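You operate a simulated robot arm through the tools that you are given. There is no shell and no other tool.

You are at the controls of a simulated two-armed robot. One attempt, no reset.

## Task
On the white folding table, fold the blue towel in half, so that its two short edges meet.

The check looks at the end state, three seconds after you hand in, the way a careful person would. Anything else that was tipped, shoved, dropped, spilled or broken makes it a failure. Flat cloth is picked up by pressing the open fingertips on it (5 to 10 N) and closing them slowly along it; thin cloth reads only 2 to 8 mm in the jaws.

## Robot
Two 7-joint arms with two-finger parallel grippers on one trunk, on a base that moves. Base frame: it is fixed to the floor where the robot stands at the start and does not move with it; the origin is under the middle of the robot, x ahead of it, y to its left, z up. Readings come in cm, degrees, newtons and seconds.
The left shoulder is at the start at [6.2, 19.8, 100.4], the right one opposite. With the tool pointing down near the work surface each hand reaches from about 28 to 72 cm from the robot's upright axis, wherever it stands, measured 20 degrees to its own side. Places, roughly: blue towel [-175, 300, 75]; white folding table [-180, 280, 80]. Payload 1.57 kg a hand.
The tool frame of a hand sits at the grasp point between the pads (the TCP): z along the fingers, y along the line on which they close. The tips reach 3 cm beyond it. Largest opening 11 cm; finger width 2.4, thickness 1.2; the body of the gripper, 4.8 by 11.2 cm, starts 7.8 cm behind the TCP.
Orientation is told as [roll, pitch, yaw] about the base's x, y, z axes, in that order, counted from this pose: with the fingers straight down and closing along the base's y, the tool's x points along the base's -x, its y along +y and its z along -z.

## Interface
- The arms move only by the tool move_arm. It takes "left_targets", "right_targets" or both (then of equal length, played together; a hand with none holds still); each is a list of rows, each an object (a shift or turn left out is 0, a gripper value left out holds the last) with "rot": the turn, a rotation vector about the tool's x, y, z in units of 45 degrees (1.0 is 45 degrees), a list of three; "delta_pos": the shift along the tool's x, y, z in units of 500 mm (1.0 is 500 mm), a list of three; "hand": the finger opening in cm, from 0 to 11. In form: [{"rot": [wx, wy, wz], "delta_pos": [tx, ty, tz], "hand": hand}, ...]. A call has 1 to 20 rows; each row is the pose to reach, as a shift and turn from the pose commanded when the call began, along the tool's axes at that moment. A call with a number of a shift or a turn outside -1 to 1 is refused whole. Rows are played at 5 a second. More than 5 cm and 8.6 degrees between two rows, or a gripper value outside its range, and nothing of the call is played. A pose out of reach is approached as far as the arm can. The call stops where the force on the tool passes 40 N (or 10 N more than at its start, if that is more) or the arm is blocked; 0.2 s more then pass. Each finger travels about 7.2 cm/s and halts on what it meets, pressing with about 23 N; the grip force reading is that of the motor and also rises with nothing between the fingers. The clock runs only during rows and for 0.2 s after the last one: add rows that repeat a pose to give the fingers time. The reply holds the time, the measured pose of the TCP, the force on the tool along the base axes, the opening and the grip force, in the units named above and with some noise, with the torque about the TCP (base axes, N m) and any sound that the robot's microphone picked up, and new pictures: "show" is both (left out), scene, wrist or none (wrist: the cameras of the hands that moved).
- Cameras (640 x 400 px; columns grow to the right, rows downward): "scene" is now at [10.78, 1.06, 159]; the picture's right is [0.15, -0.99, 0.00], its down [-0.75, -0.11, -0.65] and it looks along [0.64, 0.10, -0.76] (base axes); focal length 257 px, centre (320, 200). "left" rides on the left gripper at [7, -1.6, -14.1] in its tool frame; the picture's right is [0.23, 0.97, 0.00], its down [-0.85, 0.20, -0.48] and it looks along [-0.47, 0.11, 0.88] (tool axes); focal length 222 px, centre (320, 200). "right" rides on the right gripper at [7, 1.6, -14.1] in its tool frame; the picture's right is [-0.23, 0.97, 0.00], its down [-0.85, -0.20, -0.48] and it looks along [-0.47, -0.11, 0.88] (tool axes); focal length 222 px, centre (320, 200).
- slide_trunk(by): slides the trunk up (or, below 0, down) by that many cm; the arms and the scene camera ride with it, the base frame stays. It gives what a move gives, with no picture.
- base_move(legs): drives the robot by 1 to 6 legs, each [ahead, left, turn to the left] in cm, cm and degrees, along the robot's own axes; the way and the turn of a leg run together, so that a leg with both is an arc; at most 150 cm and 180 degrees a leg. The arms and the cameras ride along, it lands a little off, and it stops where it bumps. It gives what a move gives, and a new picture of the scene camera.
- pan_tilt(pan, tilt): turns the head with the scene camera to pan (to the left, within 86 degrees either way) and tilt (down, from -29 to 69), counted from straight ahead of the robot. It gives what a move gives, and a new picture of the scene camera.
- measure_at(camera, pixels): for up to 12 pixels [column, row] of the newest picture of that camera ("zoom" is the newest enlarged one), the place [x, y, z] in the base frame of the surface seen there, good to about 0.2 cm. No time passes.
- inspect(camera, box): a new picture of the part [left, top, right, bottom] of that camera's present view, enlarged. No time passes.
- finish_job(): hands the job in; it is judged then, once.

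Unless the task says otherwise, let go and move clear before handing in.

The tools are called after ">>>" as a command line: name --argument value ..., lists and objects as JSON in quotes. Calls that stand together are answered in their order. move_arm: Moves the arms, as the interface text tells. Its arguments: {"type":"object","properties":{"left_targets":{"type":"array"},"right_targets":{"type":"array"},"show":{"type":"string","enum":["both","scene","wrist","none"]}},"required":[]} The other tools are called the same way: slide_trunk (by) moves the trunk up or down; base_move (legs) drives the base; pan_tilt (pan, tilt) turns the head that bears the scene camera; measure_at (camera, pixels) gives the place of the surface under pixels of a picture; inspect (camera, box) takes an enlarged picture of a part of a camera's view; finish_job () hands the job in.

At the start:

```text
clock: 0.0
left_position: [52.95, 23.2, 98.3]
left_orientation: [0.0, 0.1, 0.0]
left_wrist_force: [0.0, 0.7, 0.1]
left_wrist_torque: [0.03, -0.05, -0.01]
left_gripper_width: 11.01
left_finger_force: 0.0
right_position: [36.2, -11.89, 92.86]
right_orientation: [-0.1, 0.1, 0.0]
right_wrist_force: [-0.1, 0.7, -0.3]
right_wrist_torque: [0.0, 0.0, 0.0]
right_gripper_width: 11.0
right_finger_force: 0.0
trunk travel left (down, up): [-60.0, 39.0]
robot x, y, heading: [0.27, 0.36, -0.0]
head pan, tilt (commanded): [8.6, 49.3]
```

scene: 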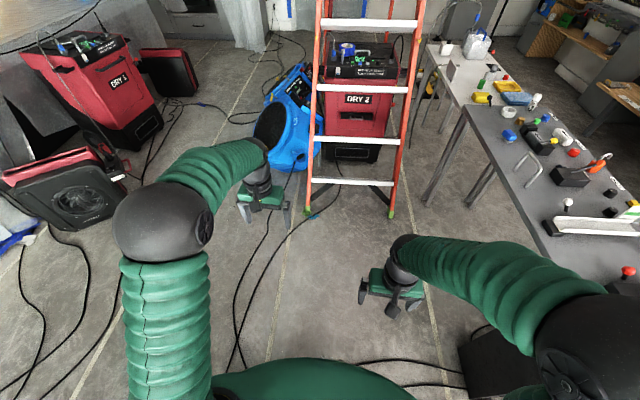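
right: 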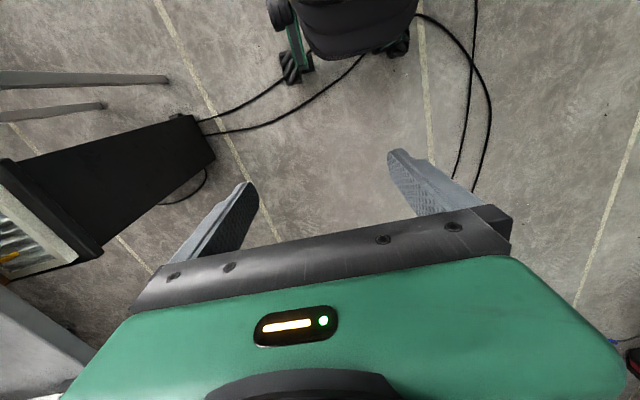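
left: 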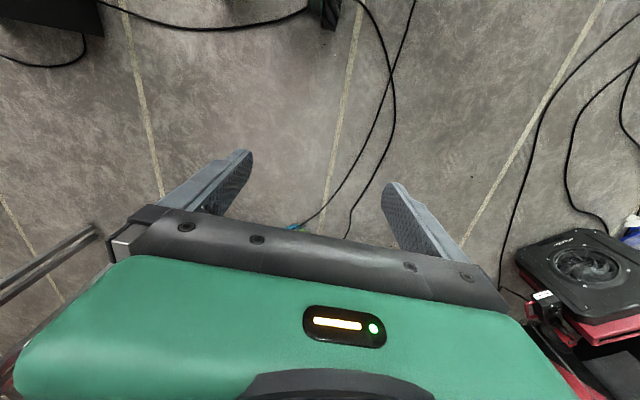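

The pictures show machines and a bench ahead; the white table with the towel is behind and to the left (about 120° left). I'll pan the head left to look at the way.

>>> pan_tilt --pan 86 --tilt 25

```text
clock: 1.5
left_position: [52.91, 23.1, 98.3]
left_orientation: [-0.1, 0.1, 0.0]
left_wrist_force: [0.2, -0.2, 0.5]
left_wrist_torque: [-0.01, 0.02, 0.0]
left_gripper_width: 11.0
left_finger_force: 0.0
right_position: [36.07, -11.93, 92.91]
right_orientation: [0.1, 0.0, 0.0]
right_wrist_force: [-0.1, 0.1, 0.2]
right_wrist_torque: [-0.01, -0.02, -0.03]
right_gripper_width: 11.0
right_finger_force: 0.1
trunk travel left (down, up): [-60.0, 39.0]
robot x, y, heading: [0.34, -0.3, 0.1]
head pan, tilt (commanded): [85.9, 25.0]
```

scene: 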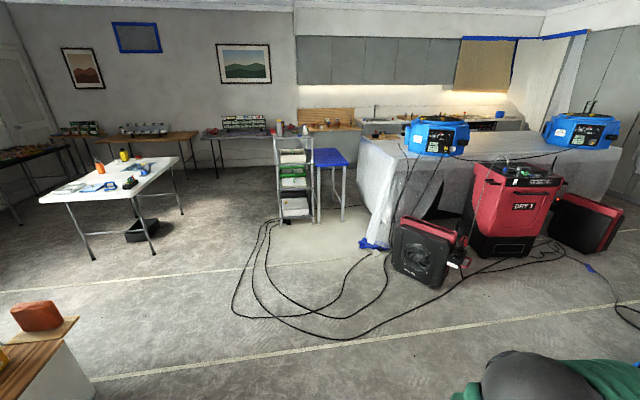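

The white table is at pixels (40–185, 155–260), with several objects. I'll zoom in and measure points.

>>> inspect --camera "scene" --box '[20, 130, 220, 270]'

>>> measure_at --camera "scene" --pixels '[[40, 200], [130, 196], [178, 160], [110, 165], [40, 318], [70, 345], [240, 300], [365, 240], [150, 225], [280, 215], [10, 345], [95, 255]]'

```text
2.86 times, centred on (120, 200) of scene
```

zoom: 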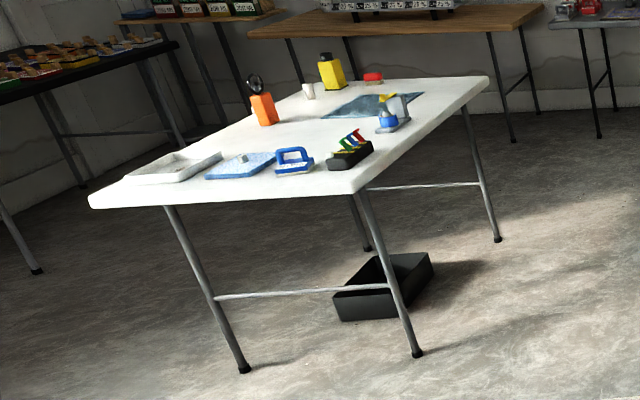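

```text
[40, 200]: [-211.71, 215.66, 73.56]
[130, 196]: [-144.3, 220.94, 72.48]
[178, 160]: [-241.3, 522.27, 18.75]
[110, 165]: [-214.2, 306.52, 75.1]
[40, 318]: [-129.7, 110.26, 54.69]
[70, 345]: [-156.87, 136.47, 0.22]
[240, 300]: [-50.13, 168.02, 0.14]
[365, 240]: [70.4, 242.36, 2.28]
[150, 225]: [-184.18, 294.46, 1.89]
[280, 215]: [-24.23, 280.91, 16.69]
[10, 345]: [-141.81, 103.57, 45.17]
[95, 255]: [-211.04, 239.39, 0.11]
```

The zoom shows a blue-grey cloth near (370,105). I'll measure table corners and the objects in this zoom.

>>> measure_at --camera "zoom" --pixels '[[92, 200], [352, 188], [484, 80], [310, 82], [350, 100], [325, 117], [410, 95], [398, 122], [385, 112], [345, 155], [372, 78], [330, 80]]'

>>> measure_at --camera "scene" --pixels '[[183, 212], [148, 252], [276, 220], [305, 220], [318, 220], [345, 220], [280, 155], [312, 150], [10, 225], [15, 375], [75, 320]]'

```text
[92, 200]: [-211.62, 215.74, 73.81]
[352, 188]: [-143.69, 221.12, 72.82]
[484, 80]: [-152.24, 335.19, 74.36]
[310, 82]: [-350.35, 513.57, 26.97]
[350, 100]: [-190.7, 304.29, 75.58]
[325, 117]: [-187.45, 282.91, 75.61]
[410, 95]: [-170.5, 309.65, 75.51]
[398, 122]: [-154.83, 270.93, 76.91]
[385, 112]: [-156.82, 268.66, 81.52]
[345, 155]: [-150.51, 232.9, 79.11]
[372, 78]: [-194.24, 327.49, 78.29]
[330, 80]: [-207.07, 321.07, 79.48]
```

```text
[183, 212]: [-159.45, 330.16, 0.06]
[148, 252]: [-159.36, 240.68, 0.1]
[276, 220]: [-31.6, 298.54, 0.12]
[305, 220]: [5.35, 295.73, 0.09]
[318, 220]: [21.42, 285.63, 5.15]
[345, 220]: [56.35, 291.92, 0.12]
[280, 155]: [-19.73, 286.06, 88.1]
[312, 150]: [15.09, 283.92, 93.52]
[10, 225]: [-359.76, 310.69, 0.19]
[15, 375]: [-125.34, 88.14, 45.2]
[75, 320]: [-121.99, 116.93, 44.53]
```

The table runs about x −212…−144, y 216…340, top at z≈75, with the cloth around (−172, 298). Floor cables lie around x −50…70. I'll turn left 90° in place and look along the route.

>>> base_move --legs '[[0, 0, 90]]'

>>> pan_tilt --pan 45 --tilt 30

```text
clock: 5.7
left_position: [-22.54, 53.02, 98.19]
left_orientation: [0.0, 0.0, 89.6]
left_wrist_force: [-0.2, 0.2, 0.5]
left_wrist_torque: [0.02, 0.01, 0.01]
left_gripper_width: 10.98
left_finger_force: 0.0
right_position: [12.09, 36.03, 92.95]
right_orientation: [0.0, -0.1, 89.6]
right_wrist_force: [-0.1, 0.2, -0.3]
right_wrist_torque: [-0.02, 0.03, 0.01]
right_gripper_width: 10.98
right_finger_force: 0.1
trunk travel left (down, up): [-60.0, 39.0]
robot x, y, heading: [0.17, 0.19, 89.7]
head pan, tilt (commanded): [85.9, 25.0]
```

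scene: 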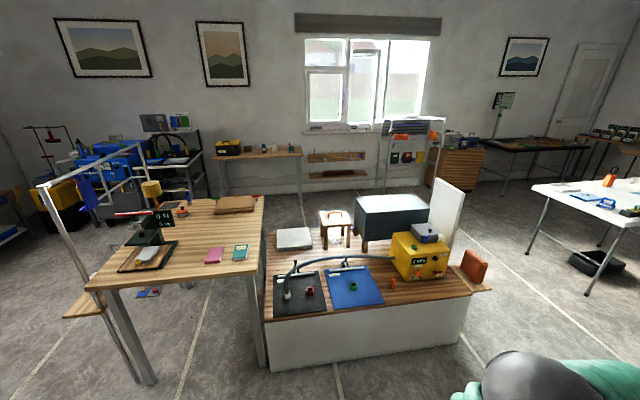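

```text
clock: 6.8
left_position: [-22.72, 52.87, 98.27]
left_orientation: [0.0, 0.0, 89.7]
left_wrist_force: [-0.5, 0.2, -0.5]
left_wrist_torque: [0.0, -0.03, -0.01]
left_gripper_width: 10.99
left_finger_force: 0.0
right_position: [12.01, 35.9, 92.95]
right_orientation: [0.0, 0.0, 89.5]
right_wrist_force: [0.3, -1.1, -0.7]
right_wrist_torque: [0.03, 0.04, 0.02]
right_gripper_width: 10.99
right_finger_force: 0.0
trunk travel left (down, up): [-60.0, 39.0]
robot x, y, heading: [-0.01, -0.14, 89.4]
head pan, tilt (commanded): [45.0, 30.0]
```

scene: 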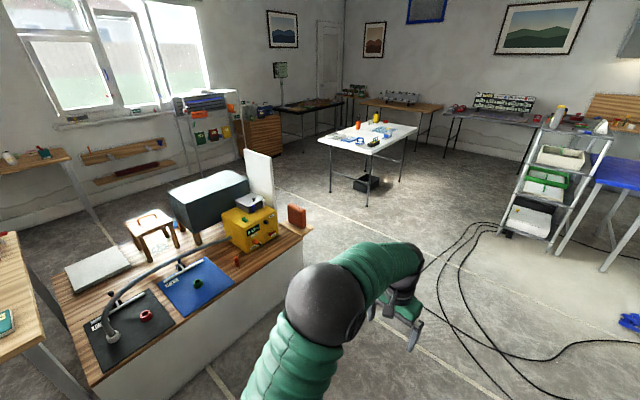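

The counter on the left ends near (305,230) and the cables curve at (440,290). I'll measure both to find a lane.

>>> measure_at --camera "scene" --pixels '[[306, 230], [298, 240], [302, 270], [100, 385], [440, 290], [437, 320], [448, 255], [480, 225], [500, 345], [366, 205], [498, 232], [546, 262]]'

>>> inspect --camera "scene" --box '[300, 100, 440, 210]'

```text
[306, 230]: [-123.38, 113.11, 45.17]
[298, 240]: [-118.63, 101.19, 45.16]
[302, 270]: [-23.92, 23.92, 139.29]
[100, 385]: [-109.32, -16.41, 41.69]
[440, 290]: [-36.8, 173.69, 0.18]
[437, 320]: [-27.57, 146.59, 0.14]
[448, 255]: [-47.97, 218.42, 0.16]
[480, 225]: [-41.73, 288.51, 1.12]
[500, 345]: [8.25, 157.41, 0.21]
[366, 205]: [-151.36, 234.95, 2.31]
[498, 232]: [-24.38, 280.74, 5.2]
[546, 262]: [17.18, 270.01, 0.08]
```

```text
3.64 times, centred on (370, 155) of scene
```

zoom: 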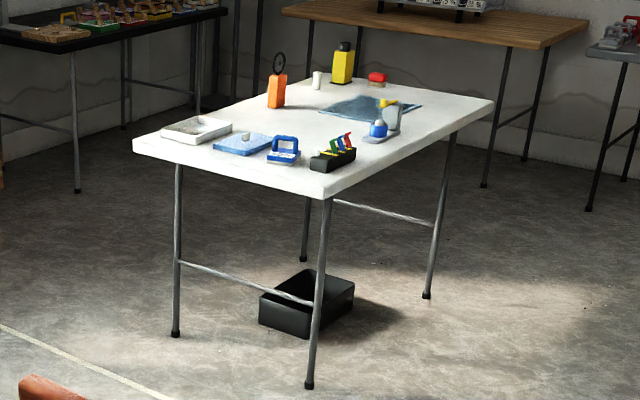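

The lane between the counter (x≈−118) and the cables (x≈−45) is clear enough. I'll drive through at about x=−77 with no turning.

>>> base_move --legs '[[55, 76, 0], [120, 0, 0], [75, 2, 0]]'

```text
clock: 21.0
left_position: [-97.84, 303.33, 98.33]
left_orientation: [-0.1, -0.1, 89.3]
left_wrist_force: [0.0, -0.6, -0.6]
left_wrist_torque: [0.01, -0.02, 0.0]
left_gripper_width: 10.99
left_finger_force: 0.1
right_position: [-63.18, 286.14, 92.99]
right_orientation: [0.0, -0.1, 89.4]
right_wrist_force: [0.2, 0.1, 0.5]
right_wrist_torque: [0.0, -0.02, -0.01]
right_gripper_width: 10.99
right_finger_force: 0.1
trunk travel left (down, up): [-60.0, 39.0]
robot x, y, heading: [-75.44, 249.87, 89.5]
head pan, tilt (commanded): [45.0, 30.0]
```

scene: 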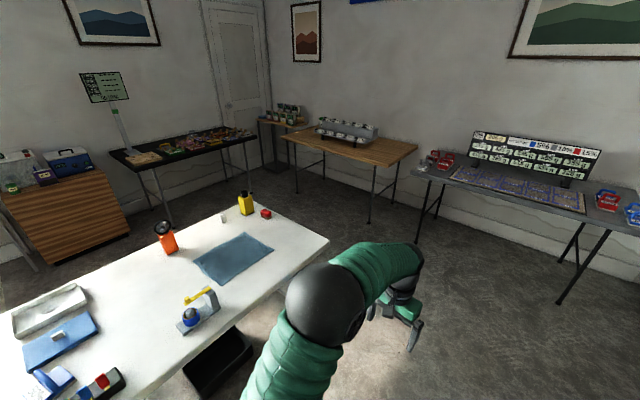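

Now the towel is clearly seen at (195–273, 233–285). I'll measure its corners and neighbouring objects.

>>> inspect --camera "scene" --box '[140, 180, 340, 340]'

>>> measure_at --camera "scene" --pixels '[[195, 262], [246, 234], [271, 249], [221, 283], [235, 257], [328, 241], [165, 227], [244, 193], [210, 295], [265, 209], [184, 318], [222, 216]]'

```text
2.50 times, centred on (240, 260) of scene
```

zoom: 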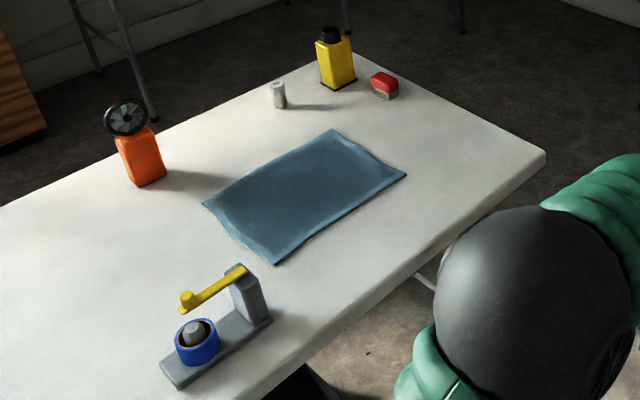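

```text
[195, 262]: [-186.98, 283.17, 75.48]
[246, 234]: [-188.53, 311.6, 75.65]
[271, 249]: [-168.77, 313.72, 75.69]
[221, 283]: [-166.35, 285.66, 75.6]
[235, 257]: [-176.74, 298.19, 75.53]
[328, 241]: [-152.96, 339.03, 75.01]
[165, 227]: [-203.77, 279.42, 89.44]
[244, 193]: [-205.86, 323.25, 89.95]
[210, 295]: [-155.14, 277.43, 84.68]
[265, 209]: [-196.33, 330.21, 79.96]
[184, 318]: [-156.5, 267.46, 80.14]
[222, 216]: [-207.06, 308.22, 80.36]
```

The towel's corners are A(−187,283), B(−188.5,311.6), C(−169,314), D(−166,286): long axis along y, short edges at y≈284 and y≈313. I'll check my own footprint and the space around the table.

>>> pan_tilt --pan 20 --tilt 69

>>> pan_tilt --pan 0 --tilt 25

```text
clock: 22.1
left_position: [-97.86, 303.06, 98.49]
left_orientation: [0.1, -0.1, 89.2]
left_wrist_force: [0.4, 0.1, -0.9]
left_wrist_torque: [-0.03, 0.01, -0.03]
left_gripper_width: 11.02
left_finger_force: 0.1
right_position: [-63.2, 285.96, 92.96]
right_orientation: [0.0, -0.1, 89.3]
right_wrist_force: [0.4, 0.7, 0.5]
right_wrist_torque: [-0.02, 0.0, 0.01]
right_gripper_width: 11.03
right_finger_force: 0.1
trunk travel left (down, up): [-60.0, 39.0]
robot x, y, heading: [-75.91, 250.17, 89.3]
head pan, tilt (commanded): [20.0, 68.8]
```

scene: 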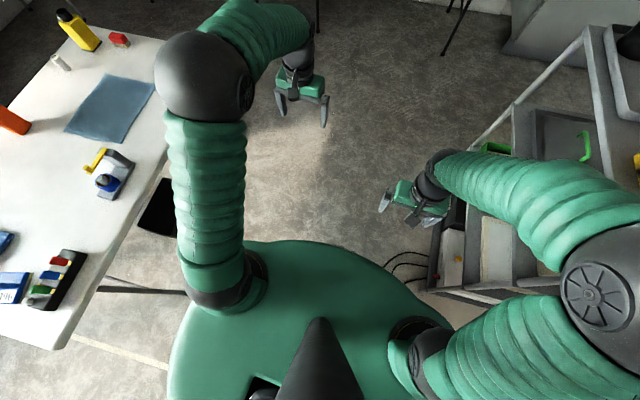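

```text
clock: 23.2
left_position: [-97.83, 303.06, 98.43]
left_orientation: [0.0, -0.1, 89.3]
left_wrist_force: [-0.6, 0.1, 1.2]
left_wrist_torque: [-0.03, 0.03, 0.0]
left_gripper_width: 11.02
left_finger_force: 0.0
right_position: [-63.18, 285.98, 93.01]
right_orientation: [-0.1, -0.1, 89.3]
right_wrist_force: [0.2, 0.6, -0.3]
right_wrist_torque: [0.01, 0.02, 0.02]
right_gripper_width: 11.01
right_finger_force: 0.0
trunk travel left (down, up): [-60.0, 39.0]
robot x, y, heading: [-75.52, 250.36, 89.1]
head pan, tilt (commanded): [0.0, 25.0]
```

scene: 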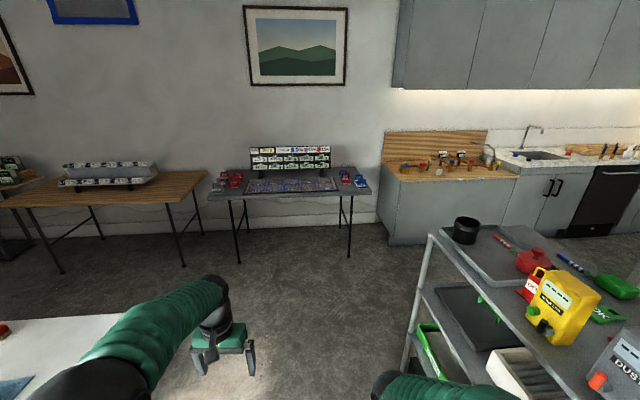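

A shelving cart stands close on the right (430,240). I'll measure its extent and the tables ahead before turning.

>>> measure_at --camera "scene" --pixels '[[432, 232], [405, 355], [540, 385], [210, 198], [375, 190], [15, 205], [205, 172], [65, 270], [350, 255], [240, 260], [120, 318], [300, 330]]'

```text
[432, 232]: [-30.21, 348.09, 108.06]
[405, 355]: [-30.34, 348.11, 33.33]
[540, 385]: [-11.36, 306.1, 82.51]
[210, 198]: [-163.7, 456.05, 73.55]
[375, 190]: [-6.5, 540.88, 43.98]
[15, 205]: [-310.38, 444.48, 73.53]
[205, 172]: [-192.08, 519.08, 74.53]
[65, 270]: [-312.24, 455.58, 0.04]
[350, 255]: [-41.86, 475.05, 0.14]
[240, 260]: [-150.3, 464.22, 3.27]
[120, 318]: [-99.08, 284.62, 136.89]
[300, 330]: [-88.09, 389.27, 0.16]
```

The gray table north begins at y≈456, so there is about 1 m free north of the white table, enough to stand there and grip the towel's north corners with both hands. I'll raise the trunk a bit, drive north, turn to face −y.

>>> slide_trunk --by 10

>>> base_move --legs '[[136, 18, 0], [0, 0, 180]]'

>>> pan_tilt --pan -35 --tilt 45

```text
clock: 24.5
left_position: [-97.93, 303.24, 108.41]
left_orientation: [0.0, -0.1, 89.3]
left_wrist_force: [-0.7, -0.2, 0.0]
left_wrist_torque: [0.0, 0.03, 0.0]
left_gripper_width: 11.0
left_finger_force: 0.1
right_position: [-63.05, 285.95, 102.97]
right_orientation: [0.0, -0.1, 89.3]
right_wrist_force: [-0.1, 0.2, -0.5]
right_wrist_torque: [-0.02, -0.03, 0.0]
right_gripper_width: 11.0
right_finger_force: 0.1
trunk travel left (down, up): [-70.0, 29.0]
robot x, y, heading: [-75.03, 249.84, 89.4]
head pan, tilt (commanded): [0.0, 25.0]
```

```text
clock: 38.7
left_position: [-69.29, 333.17, 108.33]
left_orientation: [0.0, -0.1, -89.9]
left_wrist_force: [-0.4, 0.1, -0.1]
left_wrist_torque: [0.02, 0.01, 0.01]
left_gripper_width: 10.99
left_finger_force: 0.1
right_position: [-104.28, 349.63, 102.97]
right_orientation: [0.0, -0.2, -89.8]
right_wrist_force: [0.1, 0.8, -0.1]
right_wrist_torque: [0.02, 0.0, 0.03]
right_gripper_width: 11.01
right_finger_force: 0.1
trunk travel left (down, up): [-70.0, 29.0]
robot x, y, heading: [-92.52, 385.56, -90.0]
head pan, tilt (commanded): [0.0, 25.0]
```

scene: 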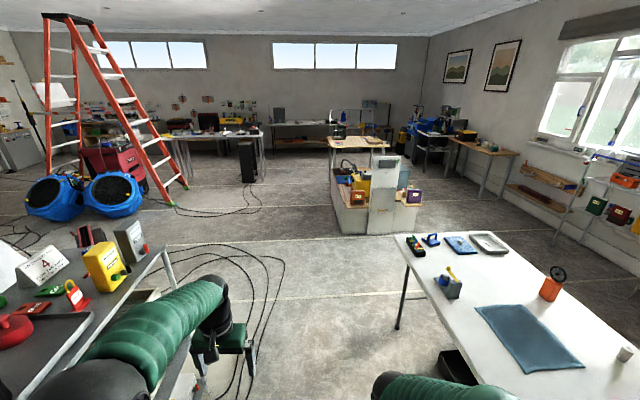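

```text
clock: 39.7
left_position: [-69.43, 333.22, 108.32]
left_orientation: [-0.1, -0.2, -89.9]
left_wrist_force: [1.1, 0.8, -0.2]
left_wrist_torque: [0.01, -0.01, 0.02]
left_gripper_width: 11.02
left_finger_force: 0.0
right_position: [-104.23, 349.79, 103.1]
right_orientation: [0.0, -0.1, -89.9]
right_wrist_force: [-0.2, 0.5, 0.2]
right_wrist_torque: [-0.03, 0.0, -0.01]
right_gripper_width: 10.99
right_finger_force: 0.2
trunk travel left (down, up): [-70.0, 29.0]
robot x, y, heading: [-92.14, 385.8, -89.8]
head pan, tilt (commanded): [-35.0, 45.0]
```

scene: 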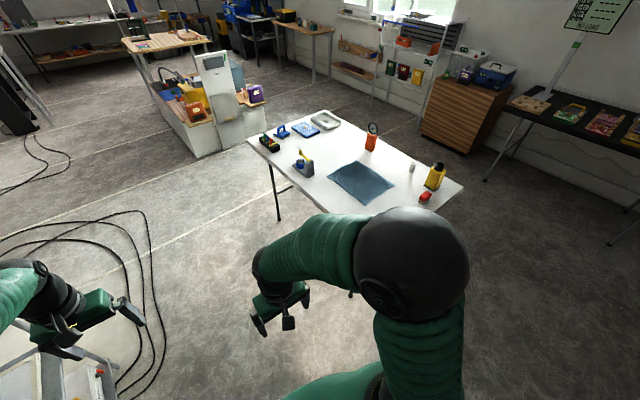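

Facing −y now at (−92, 386). The way west is clear (towel at (360,182) in view), so I'll strafe right to line up with the towel.

>>> base_move --legs '[[0, -82, 0]]'

>>> pan_tilt --pan 0 --tilt 55

```text
clock: 44.1
left_position: [-152.21, 332.98, 108.38]
left_orientation: [-0.2, -0.2, -89.9]
left_wrist_force: [0.7, 0.7, -0.1]
left_wrist_torque: [0.0, 0.03, -0.05]
left_gripper_width: 10.98
left_finger_force: 0.1
right_position: [-187.04, 349.55, 103.01]
right_orientation: [-0.1, -0.2, -89.8]
right_wrist_force: [0.1, -0.8, 0.2]
right_wrist_torque: [0.01, 0.02, -0.01]
right_gripper_width: 10.98
right_finger_force: 0.0
trunk travel left (down, up): [-70.0, 29.0]
robot x, y, heading: [-175.69, 385.16, -89.8]
head pan, tilt (commanded): [-35.0, 45.0]
```

scene: 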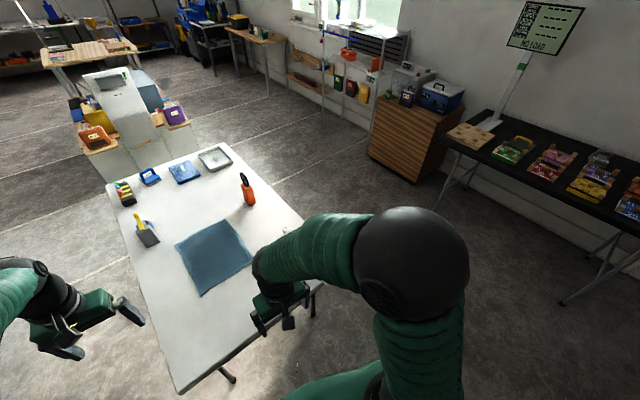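

```text
clock: 45.1
left_position: [-152.55, 333.03, 108.49]
left_orientation: [0.0, -0.2, -89.8]
left_wrist_force: [0.1, 0.1, -0.3]
left_wrist_torque: [0.0, 0.04, -0.01]
left_gripper_width: 11.02
left_finger_force: 0.0
right_position: [-187.33, 349.77, 103.14]
right_orientation: [0.0, -0.2, -89.8]
right_wrist_force: [-0.2, 0.2, 0.2]
right_wrist_torque: [-0.01, -0.01, -0.02]
right_gripper_width: 11.0
right_finger_force: 0.3
trunk travel left (down, up): [-70.0, 29.0]
robot x, y, heading: [-175.45, 385.61, -89.9]
head pan, tilt (commanded): [0.0, 55.0]
```

scene: 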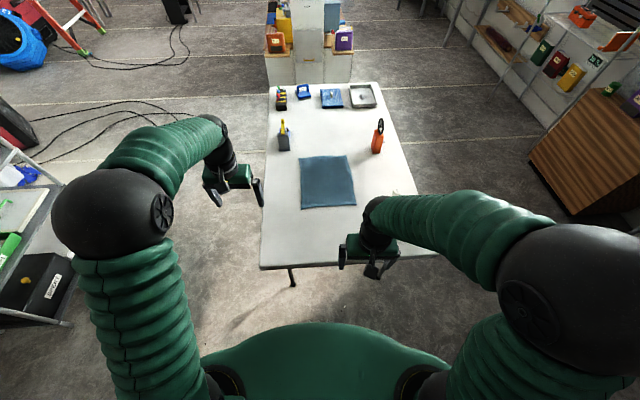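

Now the robot faces the north end of the table; towel at (300–356, 155–208). I'll measure the torso's front, the table's edge and the towel corners.

>>> measure_at --camera "scene" --pixels '[[320, 325], [250, 340], [400, 345], [262, 265], [340, 263], [302, 208], [355, 204], [349, 156], [300, 158], [410, 250], [280, 150], [377, 155]]'

>>> inspect --camera "scene" --box '[240, 120, 440, 280]'

```text
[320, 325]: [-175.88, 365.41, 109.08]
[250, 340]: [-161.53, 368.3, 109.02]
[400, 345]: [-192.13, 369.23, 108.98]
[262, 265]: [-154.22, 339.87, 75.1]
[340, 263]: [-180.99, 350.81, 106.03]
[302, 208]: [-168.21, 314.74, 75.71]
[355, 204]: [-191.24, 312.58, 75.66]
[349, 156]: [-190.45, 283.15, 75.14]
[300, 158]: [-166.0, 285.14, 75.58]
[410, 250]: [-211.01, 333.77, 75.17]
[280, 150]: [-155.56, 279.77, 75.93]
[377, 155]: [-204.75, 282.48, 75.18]
```

```text
2.50 times, centred on (340, 200) of scene
```

zoom: 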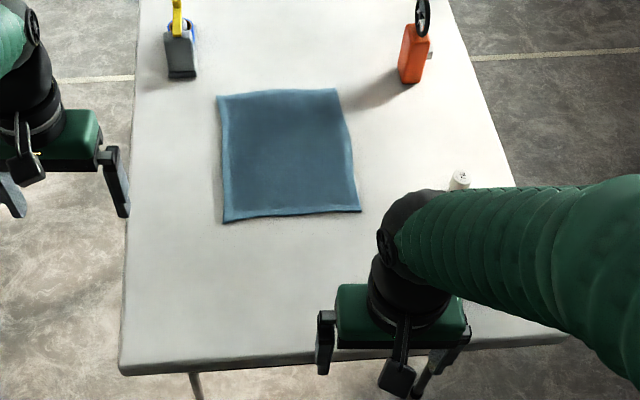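

I'll take exact corner positions in the zoom picture.

>>> measure_at --camera "zoom" --pixels '[[224, 222], [290, 215], [359, 210], [353, 150], [336, 90], [277, 93], [218, 98], [221, 160], [285, 150], [340, 200], [240, 205], [460, 182]]'

```text
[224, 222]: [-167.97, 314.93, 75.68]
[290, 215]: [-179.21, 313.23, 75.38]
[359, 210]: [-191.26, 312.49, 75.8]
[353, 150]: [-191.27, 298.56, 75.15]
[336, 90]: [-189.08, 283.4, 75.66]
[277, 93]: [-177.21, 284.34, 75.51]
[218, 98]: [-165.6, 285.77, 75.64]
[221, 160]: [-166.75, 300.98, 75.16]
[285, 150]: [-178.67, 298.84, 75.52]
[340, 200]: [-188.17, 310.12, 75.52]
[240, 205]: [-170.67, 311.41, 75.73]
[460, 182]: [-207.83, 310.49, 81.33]
```

Towel corners are now C(−168,314.9), B(−191.3,312.5), A(−189.1,283.4), D(−165.6,285.8) — turned about 5° like the table. I'll align the heading with it and move closer, keeping clear of the table edge (y≈338).

>>> base_move --legs '[[12.5, -2, 4.7]]'

>>> pan_tilt --pan 0 --tilt 62

```text
clock: 46.4
left_position: [-149.59, 322.61, 108.44]
left_orientation: [-0.1, -0.3, -85.3]
left_wrist_force: [0.5, 1.0, 0.8]
left_wrist_torque: [0.0, 0.0, -0.01]
left_gripper_width: 11.0
left_finger_force: 0.0
right_position: [-185.73, 336.58, 103.15]
right_orientation: [-0.3, -0.3, -85.4]
right_wrist_force: [0.3, 0.0, -0.2]
right_wrist_torque: [0.01, 0.0, -0.01]
right_gripper_width: 10.99
right_finger_force: 0.0
trunk travel left (down, up): [-70.0, 29.0]
robot x, y, heading: [-176.97, 373.06, -85.7]
head pan, tilt (commanded): [0.0, 55.0]
```

scene: 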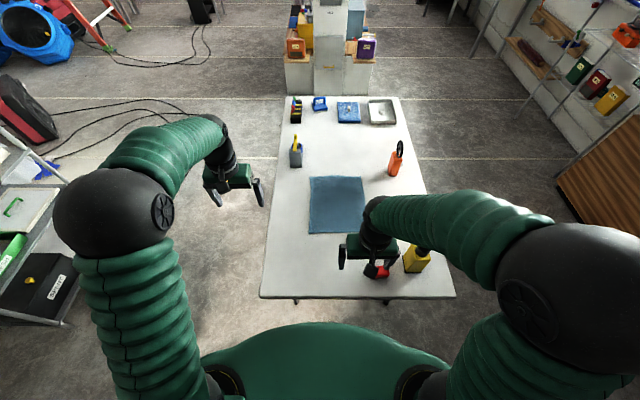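

```text
clock: 47.1
left_position: [-149.67, 322.58, 108.38]
left_orientation: [0.0, -0.2, -85.3]
left_wrist_force: [0.2, 0.7, -0.9]
left_wrist_torque: [0.05, 0.0, 0.0]
left_gripper_width: 10.99
left_finger_force: 0.1
right_position: [-185.81, 336.34, 103.18]
right_orientation: [-0.1, -0.1, -85.2]
right_wrist_force: [-0.5, 0.3, 0.2]
right_wrist_torque: [0.04, 0.0, 0.0]
right_gripper_width: 11.01
right_finger_force: 0.2
trunk travel left (down, up): [-70.0, 29.0]
robot x, y, heading: [-177.19, 373.04, -85.5]
head pan, tilt (commanded): [0.0, 62.0]
```

scene: 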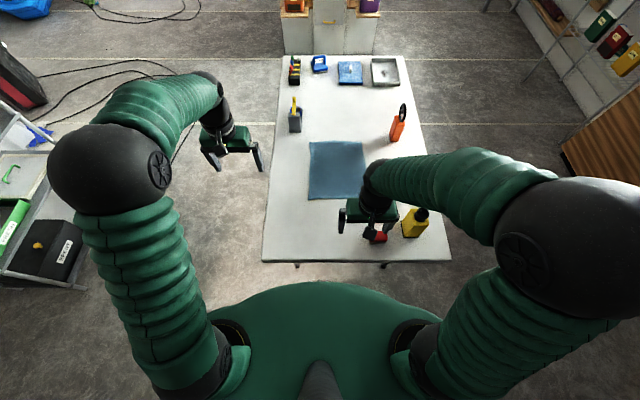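

The robot is now well placed: towel spans 59–88 cm ahead, 19 cm right to 5 cm left. I'll lower the trunk, then move both hands over the near corners while yawing them so the fingers close along the towel's length.

>>> slide_trunk --by -10

>>> move_arm --left_targets '[{"rot": [0, 0, 0.16], "delta_pos": [-0.013, -0.033, 0]}, {"rot": [0, 0, 0.33], "delta_pos": [-0.027, -0.067, 0]}, {"rot": [0, 0, 0.5], "delta_pos": [-0.04, -0.1, 0]}, {"rot": [0, 0, 0.66], "delta_pos": [-0.053, -0.133, 0]}, {"rot": [0, 0, 0.83], "delta_pos": [-0.067, -0.167, 0]}, {"rot": [0, 0, 1.0], "delta_pos": [-0.08, -0.2, 0]}, {"rot": [0, 0, 1.0], "delta_pos": [-0.08, -0.2, 0]}]' --right_targets '[{"rot": [0, 0, -0.16], "delta_pos": [-0.04, -0.01, 0]}, {"rot": [0, 0, -0.33], "delta_pos": [-0.08, -0.02, 0]}, {"rot": [0, 0, -0.5], "delta_pos": [-0.12, -0.03, 0]}, {"rot": [0, 0, -0.66], "delta_pos": [-0.16, -0.04, 0]}, {"rot": [0, 0, -0.83], "delta_pos": [-0.2, -0.05, 0]}, {"rot": [0, 0, -1.0], "delta_pos": [-0.24, -0.06, 0]}, {"rot": [0, 0, -1.0], "delta_pos": [-0.24, -0.06, 0]}]' --show "both"

```text
clock: 48.4
left_position: [-149.89, 322.65, 98.47]
left_orientation: [0.0, -0.3, -85.3]
left_wrist_force: [0.2, 0.5, -0.4]
left_wrist_torque: [-0.02, 0.01, 0.0]
left_gripper_width: 10.99
left_finger_force: 0.1
right_position: [-185.88, 336.34, 93.13]
right_orientation: [0.0, -0.2, -85.3]
right_wrist_force: [-0.9, 0.4, 0.0]
right_wrist_torque: [-0.02, -0.01, -0.03]
right_gripper_width: 11.01
right_finger_force: 0.1
trunk travel left (down, up): [-60.0, 39.0]
robot x, y, heading: [-176.89, 372.81, -85.1]
head pan, tilt (commanded): [0.0, 62.0]
```

```text
clock: 50.0
left_position: [-159.58, 317.75, 98.49]
left_orientation: [0.2, -0.1, -130.4]
left_wrist_force: [0.2, -0.5, -1.1]
left_wrist_torque: [0.01, -0.01, 0.01]
left_gripper_width: 11.0
left_finger_force: 0.1
right_position: [-188.08, 324.26, 93.12]
right_orientation: [-0.2, -0.2, -40.1]
right_wrist_force: [-0.3, 0.6, -0.3]
right_wrist_torque: [0.02, -0.01, 0.04]
right_gripper_width: 11.0
right_finger_force: 0.0
trunk travel left (down, up): [-60.0, 39.0]
robot x, y, heading: [-176.69, 373.23, -85.4]
head pan, tilt (commanded): [0.0, 62.0]
```

scene: 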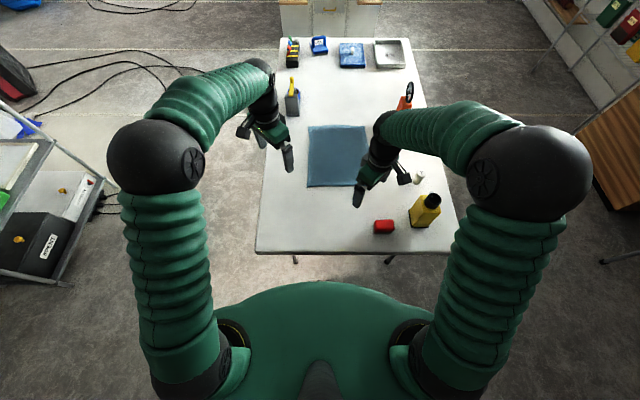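
right: 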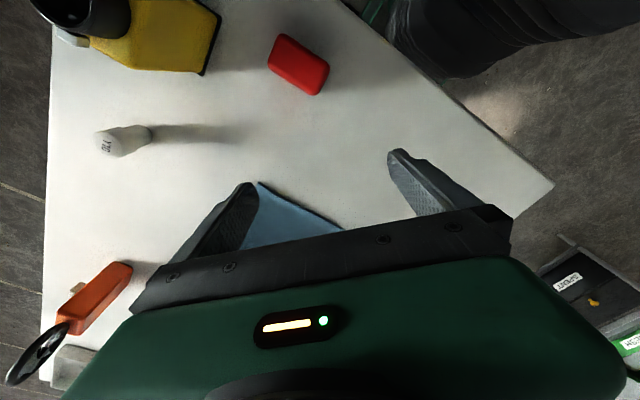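
left: 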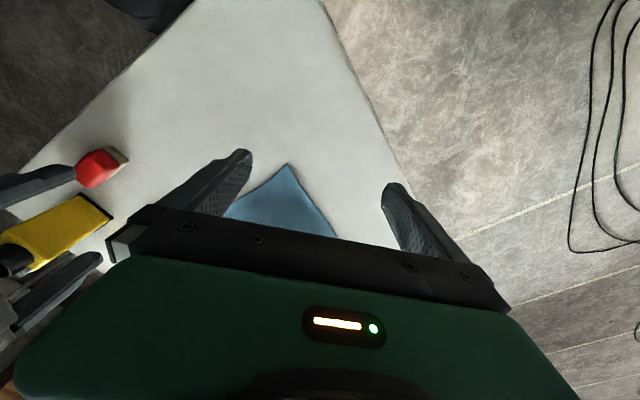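

Both hands rotate well and the towel is between them at (310–365,125–187). I'll finish the 90° yaw, bring both hands above the near corners and narrow the fingers.

>>> move_arm --left_targets '[{"rot": [0, 0, 0.16], "delta_pos": [-0.035, -0.015, 0.035], "hand": 2.6}, {"rot": [0, 0, 0.33], "delta_pos": [-0.069, -0.031, 0.07], "hand": 2.6}, {"rot": [0, 0, 0.5], "delta_pos": [-0.104, -0.046, 0.105], "hand": 2.6}, {"rot": [0, 0, 0.66], "delta_pos": [-0.139, -0.061, 0.14], "hand": 2.6}, {"rot": [0, 0, 0.83], "delta_pos": [-0.173, -0.077, 0.175], "hand": 2.6}, {"rot": [0, 0, 1.0], "delta_pos": [-0.208, -0.092, 0.21], "hand": 2.6}, {"rot": [0, 0, 1.0], "delta_pos": [-0.208, -0.092, 0.21], "hand": 2.6}, {"rot": [0, 0, 1.0], "delta_pos": [-0.208, -0.092, 0.21], "hand": 2.6}]' --right_targets '[{"rot": [0, 0, -0.16], "delta_pos": [-0.026, -0.037, 0.017], "hand": 2.6}, {"rot": [0, 0, -0.33], "delta_pos": [-0.053, -0.073, 0.034], "hand": 2.6}, {"rot": [0, 0, -0.5], "delta_pos": [-0.079, -0.11, 0.051], "hand": 2.6}, {"rot": [0, 0, -0.66], "delta_pos": [-0.105, -0.147, 0.068], "hand": 2.6}, {"rot": [0, 0, -0.83], "delta_pos": [-0.132, -0.183, 0.085], "hand": 2.6}, {"rot": [0, 0, -1.0], "delta_pos": [-0.158, -0.22, 0.102], "hand": 2.6}, {"rot": [0, 0, -1.0], "delta_pos": [-0.158, -0.22, 0.102], "hand": 2.6}, {"rot": [0, 0, -1.0], "delta_pos": [-0.158, -0.22, 0.102], "hand": 2.6}]' --show "both"

```text
clock: 51.8
left_position: [-169.73, 312.65, 88.0]
left_orientation: [0.2, -0.1, -175.4]
left_wrist_force: [0.5, -0.2, -0.1]
left_wrist_torque: [0.0, -0.03, -0.02]
left_gripper_width: 2.57
left_finger_force: 0.0
right_position: [-189.09, 310.59, 87.99]
right_orientation: [-0.2, 0.0, 4.8]
right_wrist_force: [0.4, -0.1, -0.1]
right_wrist_torque: [0.0, 0.04, -0.01]
right_gripper_width: 2.59
right_finger_force: 0.0
trunk travel left (down, up): [-60.0, 39.0]
robot x, y, heading: [-177.22, 372.6, -85.6]
head pan, tilt (commanded): [0.0, 62.0]
```

scene: 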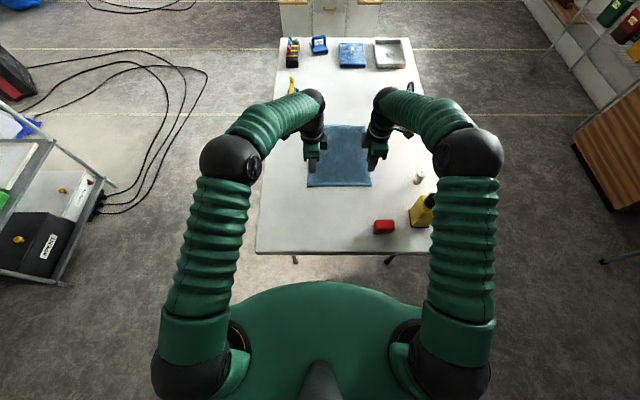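
right: 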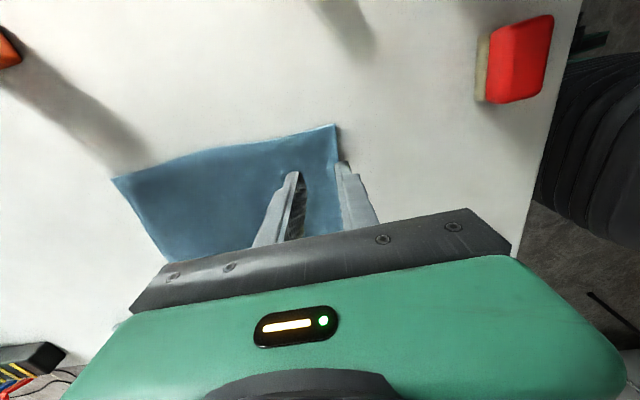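
left: 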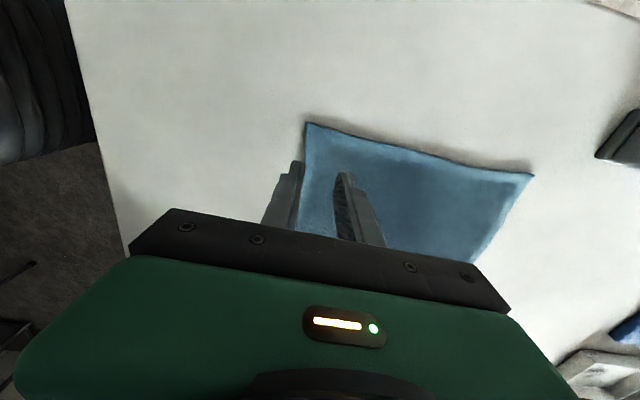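

Both hands are over the near corners. I'll measure the towel's corners and near edge precisely in the wrist pictures.

>>> measure_at --camera "right" --pixels '[[334, 128], [336, 150], [320, 133], [114, 180], [345, 168], [293, 176]]'

>>> measure_at --camera "left" --pixels '[[308, 125], [305, 150], [320, 130], [530, 176], [297, 165], [343, 176]]'

```text
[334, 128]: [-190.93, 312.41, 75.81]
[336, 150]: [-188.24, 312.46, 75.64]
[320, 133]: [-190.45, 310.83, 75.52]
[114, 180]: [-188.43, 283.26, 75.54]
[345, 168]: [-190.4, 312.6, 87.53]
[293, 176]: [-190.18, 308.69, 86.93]
```

```text
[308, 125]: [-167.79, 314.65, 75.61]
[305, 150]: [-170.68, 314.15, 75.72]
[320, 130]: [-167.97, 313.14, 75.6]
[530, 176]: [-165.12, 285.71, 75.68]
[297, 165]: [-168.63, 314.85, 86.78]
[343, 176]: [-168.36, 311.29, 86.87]
```

Edge lies at y≈312.5 under the right hand and y≈314.3 under the left. I'll nudge the left hand 0.3 cm inward and lower both to just above the cloth.

>>> move_arm --left_targets '[{"delta_pos": [0, 0.006, 0.05]}, {"delta_pos": [0, 0.006, 0.1]}, {"delta_pos": [0, 0.006, 0.14]}, {"delta_pos": [0, 0.006, 0.17]}, {"delta_pos": [0, 0.006, 0.178]}, {"delta_pos": [0, 0.006, 0.178]}]' --right_targets '[{"delta_pos": [0, 0, 0.05]}, {"delta_pos": [0, 0, 0.1]}, {"delta_pos": [0, 0, 0.14]}, {"delta_pos": [0, 0, 0.17]}, {"delta_pos": [0, 0, 0.178]}, {"delta_pos": [0, 0, 0.178]}]' --show "wrist"

```text
clock: 53.2
left_position: [-169.72, 312.36, 79.15]
left_orientation: [0.2, 0.1, -175.3]
left_wrist_force: [-1.0, 0.5, 0.5]
left_wrist_torque: [-0.02, -0.05, -0.01]
left_gripper_width: 2.61
left_finger_force: 0.1
right_position: [-189.04, 310.71, 79.26]
right_orientation: [-0.2, 0.0, 4.6]
right_wrist_force: [-0.6, 0.7, -0.6]
right_wrist_torque: [0.02, 0.0, -0.03]
right_gripper_width: 2.56
right_finger_force: 0.0
trunk travel left (down, up): [-60.0, 39.0]
robot x, y, heading: [-177.12, 373.0, -85.2]
head pan, tilt (commanded): [0.0, 62.0]
```

right: 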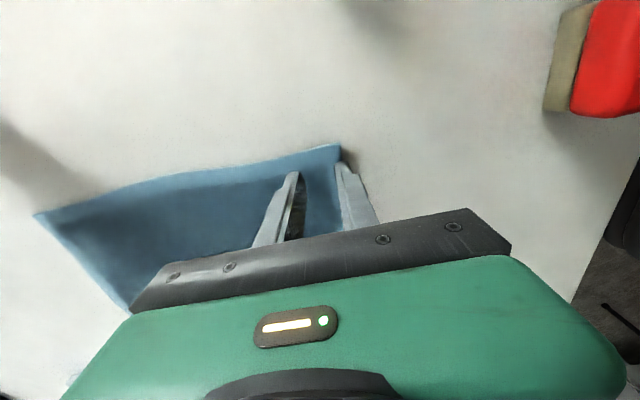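
left: 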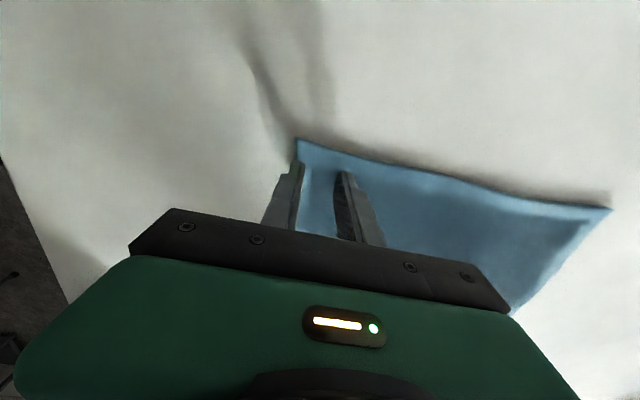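

Fingers straddle the near edge as intended, tips ~0.6 cm above the cloth. I'll press down gently in small steps and read the force.

>>> move_arm --left_targets '[{"delta_pos": [0, 0, 0.004]}, {"delta_pos": [0, 0, 0.008]}, {"delta_pos": [0, 0, 0.012]}, {"delta_pos": [0, 0, 0.014]}, {"delta_pos": [0, 0, 0.014]}]' --right_targets '[{"delta_pos": [0, 0, 0.004]}, {"delta_pos": [0, 0, 0.008]}, {"delta_pos": [0, 0, 0.012]}, {"delta_pos": [0, 0, 0.014]}, {"delta_pos": [0, 0, 0.014]}]' --show "none"

```text
clock: 54.4
left_position: [-169.77, 312.34, 78.45]
left_orientation: [0.3, 0.0, -175.3]
left_wrist_force: [0.3, 0.6, 1.8]
left_wrist_torque: [0.0, -0.05, 0.0]
left_gripper_width: 2.58
left_finger_force: 0.0
right_position: [-189.08, 310.61, 78.53]
right_orientation: [-0.2, -0.1, 4.7]
right_wrist_force: [-0.6, 0.0, 0.5]
right_wrist_torque: [-0.01, 0.02, -0.02]
right_gripper_width: 2.6
right_finger_force: 0.1
trunk travel left (down, up): [-60.0, 39.0]
robot x, y, heading: [-177.04, 373.08, -85.5]
head pan, tilt (commanded): [0.0, 62.0]
```

Left just touches (1.8 N), right not yet. I'll go down a little further.

>>> move_arm --left_targets '[{"delta_pos": [0, 0, 0.002]}, {"delta_pos": [0, 0, 0.003]}, {"delta_pos": [0, 0, 0.004]}, {"delta_pos": [0, 0, 0.004]}]' --right_targets '[{"delta_pos": [0, 0, 0.002]}, {"delta_pos": [0, 0, 0.004]}, {"delta_pos": [0, 0, 0.005]}, {"delta_pos": [0, 0, 0.005]}]' --show "none"

```text
clock: 55.4
left_position: [-169.74, 312.52, 78.3]
left_orientation: [0.2, -0.1, -175.3]
left_wrist_force: [1.3, -1.6, 7.6]
left_wrist_torque: [-0.09, -0.04, 0.02]
left_gripper_width: 2.59
left_finger_force: 0.2
right_position: [-189.07, 310.54, 78.33]
right_orientation: [-0.3, 0.0, 4.8]
right_wrist_force: [-1.0, -0.8, 4.0]
right_wrist_torque: [-0.04, 0.02, -0.04]
right_gripper_width: 2.6
right_finger_force: 0.1
trunk travel left (down, up): [-60.0, 39.0]
robot x, y, heading: [-176.87, 373.1, -85.4]
head pan, tilt (commanded): [0.0, 62.0]
```

Left presses 7.6 N, right 4 N. I'll add a touch to the right and close both slowly.

>>> move_arm --left_targets '[{"delta_pos": [0, 0, 0], "hand": 2.6}, {"delta_pos": [0, 0, 0], "hand": 2.4}, {"delta_pos": [0, 0, 0], "hand": 2.2}, {"delta_pos": [0, 0, 0], "hand": 2.0}, {"delta_pos": [0, 0, 0], "hand": 1.8}, {"delta_pos": [0, 0, 0], "hand": 1.6}, {"delta_pos": [0, 0, 0], "hand": 1.4}, {"delta_pos": [0, 0, 0], "hand": 1.2}, {"delta_pos": [0, 0, 0], "hand": 1.0}, {"delta_pos": [0, 0, 0], "hand": 0.8}, {"delta_pos": [0, 0, 0], "hand": 0.6}, {"delta_pos": [0, 0, 0], "hand": 0.4}, {"delta_pos": [0, 0, 0], "hand": 0.2}, {"delta_pos": [0, 0, 0], "hand": 0}, {"delta_pos": [0, 0, 0], "hand": 0}, {"delta_pos": [0, 0, 0], "hand": 0}]' --right_targets '[{"delta_pos": [0, 0, 0.002], "hand": 2.6}, {"delta_pos": [0, 0, 0.002], "hand": 2.4}, {"delta_pos": [0, 0, 0.002], "hand": 2.2}, {"delta_pos": [0, 0, 0.002], "hand": 2.0}, {"delta_pos": [0, 0, 0.002], "hand": 1.8}, {"delta_pos": [0, 0, 0.002], "hand": 1.6}, {"delta_pos": [0, 0, 0.002], "hand": 1.4}, {"delta_pos": [0, 0, 0.002], "hand": 1.2}, {"delta_pos": [0, 0, 0.002], "hand": 1.0}, {"delta_pos": [0, 0, 0.002], "hand": 0.8}, {"delta_pos": [0, 0, 0.002], "hand": 0.6}, {"delta_pos": [0, 0, 0.002], "hand": 0.4}, {"delta_pos": [0, 0, 0.002], "hand": 0.2}, {"delta_pos": [0, 0, 0.002], "hand": 0}, {"delta_pos": [0, 0, 0.002], "hand": 0}, {"delta_pos": [0, 0, 0.002], "hand": 0}]' --show "both"

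```text
clock: 58.8
left_position: [-169.65, 312.56, 78.33]
left_orientation: [0.3, 0.0, -175.3]
left_wrist_force: [-0.3, -0.6, 4.7]
left_wrist_torque: [-0.01, -0.03, 0.0]
left_gripper_width: 0.43
left_finger_force: 22.7
right_position: [-189.05, 310.64, 78.24]
right_orientation: [-0.4, -0.1, 4.7]
right_wrist_force: [0.3, -0.4, 16.0]
right_wrist_torque: [-0.07, 0.04, 0.0]
right_gripper_width: 0.45
right_finger_force: 22.8
trunk travel left (down, up): [-60.0, 39.0]
robot x, y, heading: [-177.34, 372.92, -85.5]
head pan, tilt (commanded): [0.0, 62.0]
```

scene: 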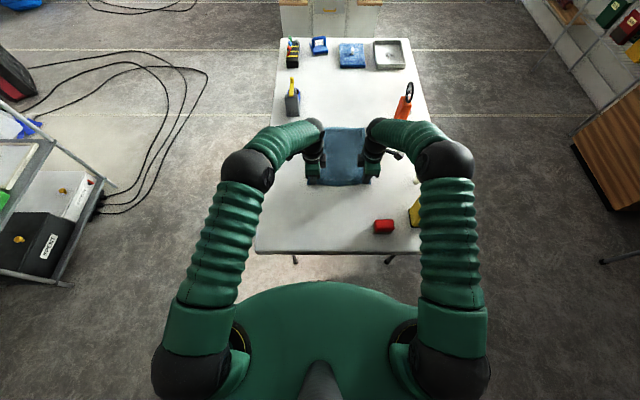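
right: 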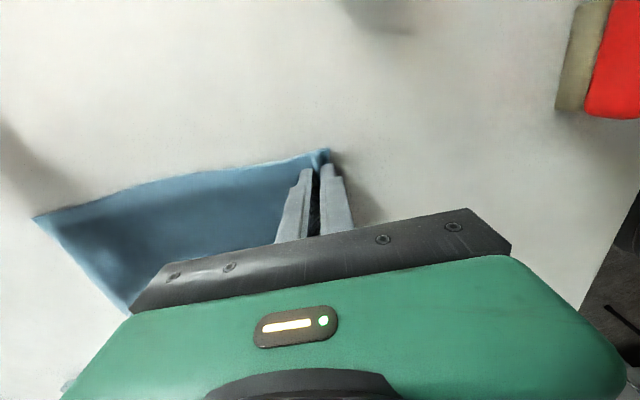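
left: 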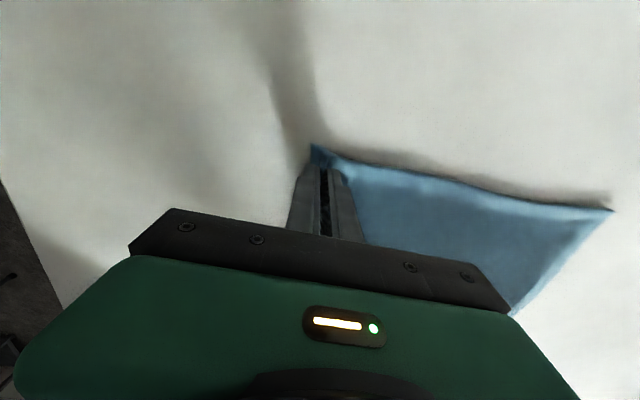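

Both jaws read 0.43–0.45 cm: cloth is held. I'll check close-ups of both gripped corners.

>>> inspect --camera "right" --box '[240, 110, 400, 230]'

>>> inspect --camera "left" --box '[250, 110, 410, 230]'

```text
3.33 times, centred on (320, 170) of right
```

zoom: 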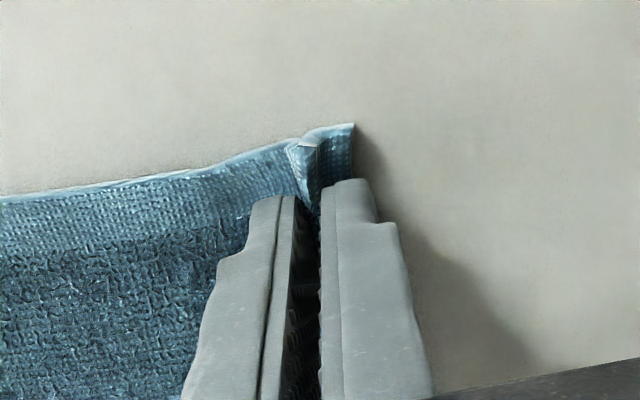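

```text
3.33 times, centred on (330, 170) of left
```

zoom: 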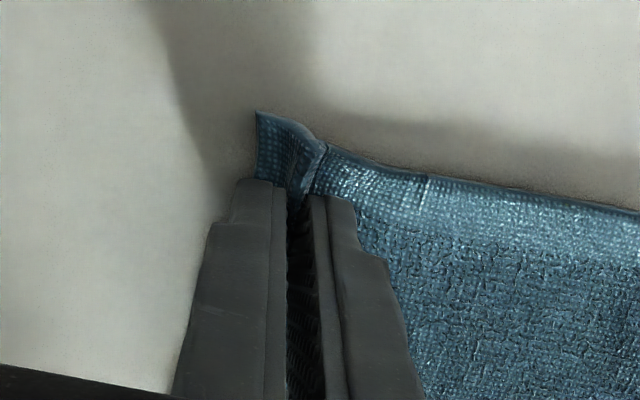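

Each jaw holds a small ridge about 1 cm in from the near edge. Now I'll lift both about 1 cm and drag the towel some 22 cm toward me (and a bit to the left, away from the red clamp) so the far edge comes into reach.

>>> move_arm --left_targets '[{"delta_pos": [0, 0, -0.01]}, {"delta_pos": [0, 0, -0.022]}, {"delta_pos": [0.006, -0.02, -0.024]}, {"delta_pos": [0.014, -0.05, -0.024]}, {"delta_pos": [0.022, -0.08, -0.024]}, {"delta_pos": [0.03, -0.11, -0.024]}, {"delta_pos": [0.03, -0.11, -0.024]}]' --right_targets '[{"delta_pos": [0, 0, -0.01]}, {"delta_pos": [0, 0, -0.022]}, {"delta_pos": [-0.006, 0.02, -0.024]}, {"delta_pos": [-0.014, 0.05, -0.024]}, {"delta_pos": [-0.022, 0.08, -0.024]}, {"delta_pos": [-0.03, 0.11, -0.024]}, {"delta_pos": [-0.03, 0.11, -0.024]}]' --show "both"

```text
clock: 60.4
left_position: [-168.71, 318.05, 79.41]
left_orientation: [0.3, -0.1, -175.4]
left_wrist_force: [0.3, -0.1, -0.2]
left_wrist_torque: [0.01, 0.02, -0.03]
left_gripper_width: 0.41
left_finger_force: 23.4
right_position: [-188.0, 316.25, 79.32]
right_orientation: [-0.2, 0.0, 4.6]
right_wrist_force: [0.8, -0.4, 0.8]
right_wrist_torque: [-0.02, -0.01, 0.0]
right_gripper_width: 0.45
right_finger_force: 22.3
trunk travel left (down, up): [-60.0, 39.0]
robot x, y, heading: [-177.49, 372.74, -85.1]
head pan, tilt (commanded): [0.0, 62.0]
```

scene: 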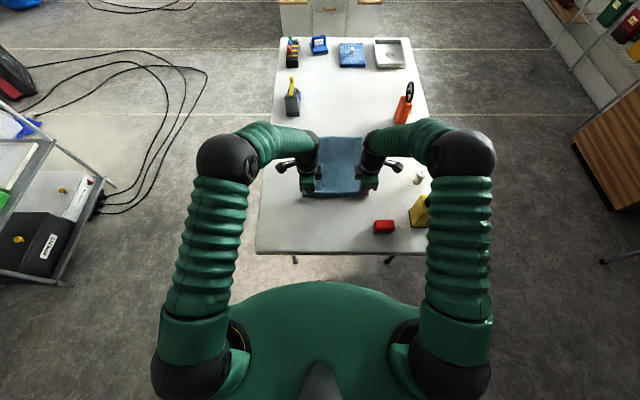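
right: 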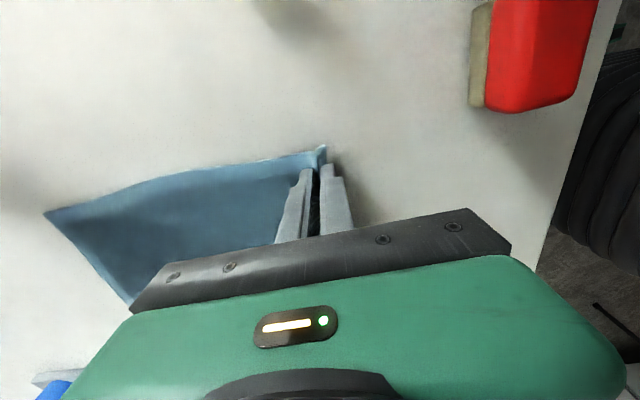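
left: 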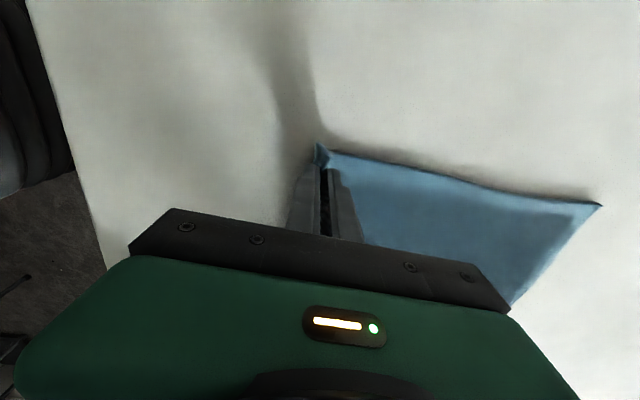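

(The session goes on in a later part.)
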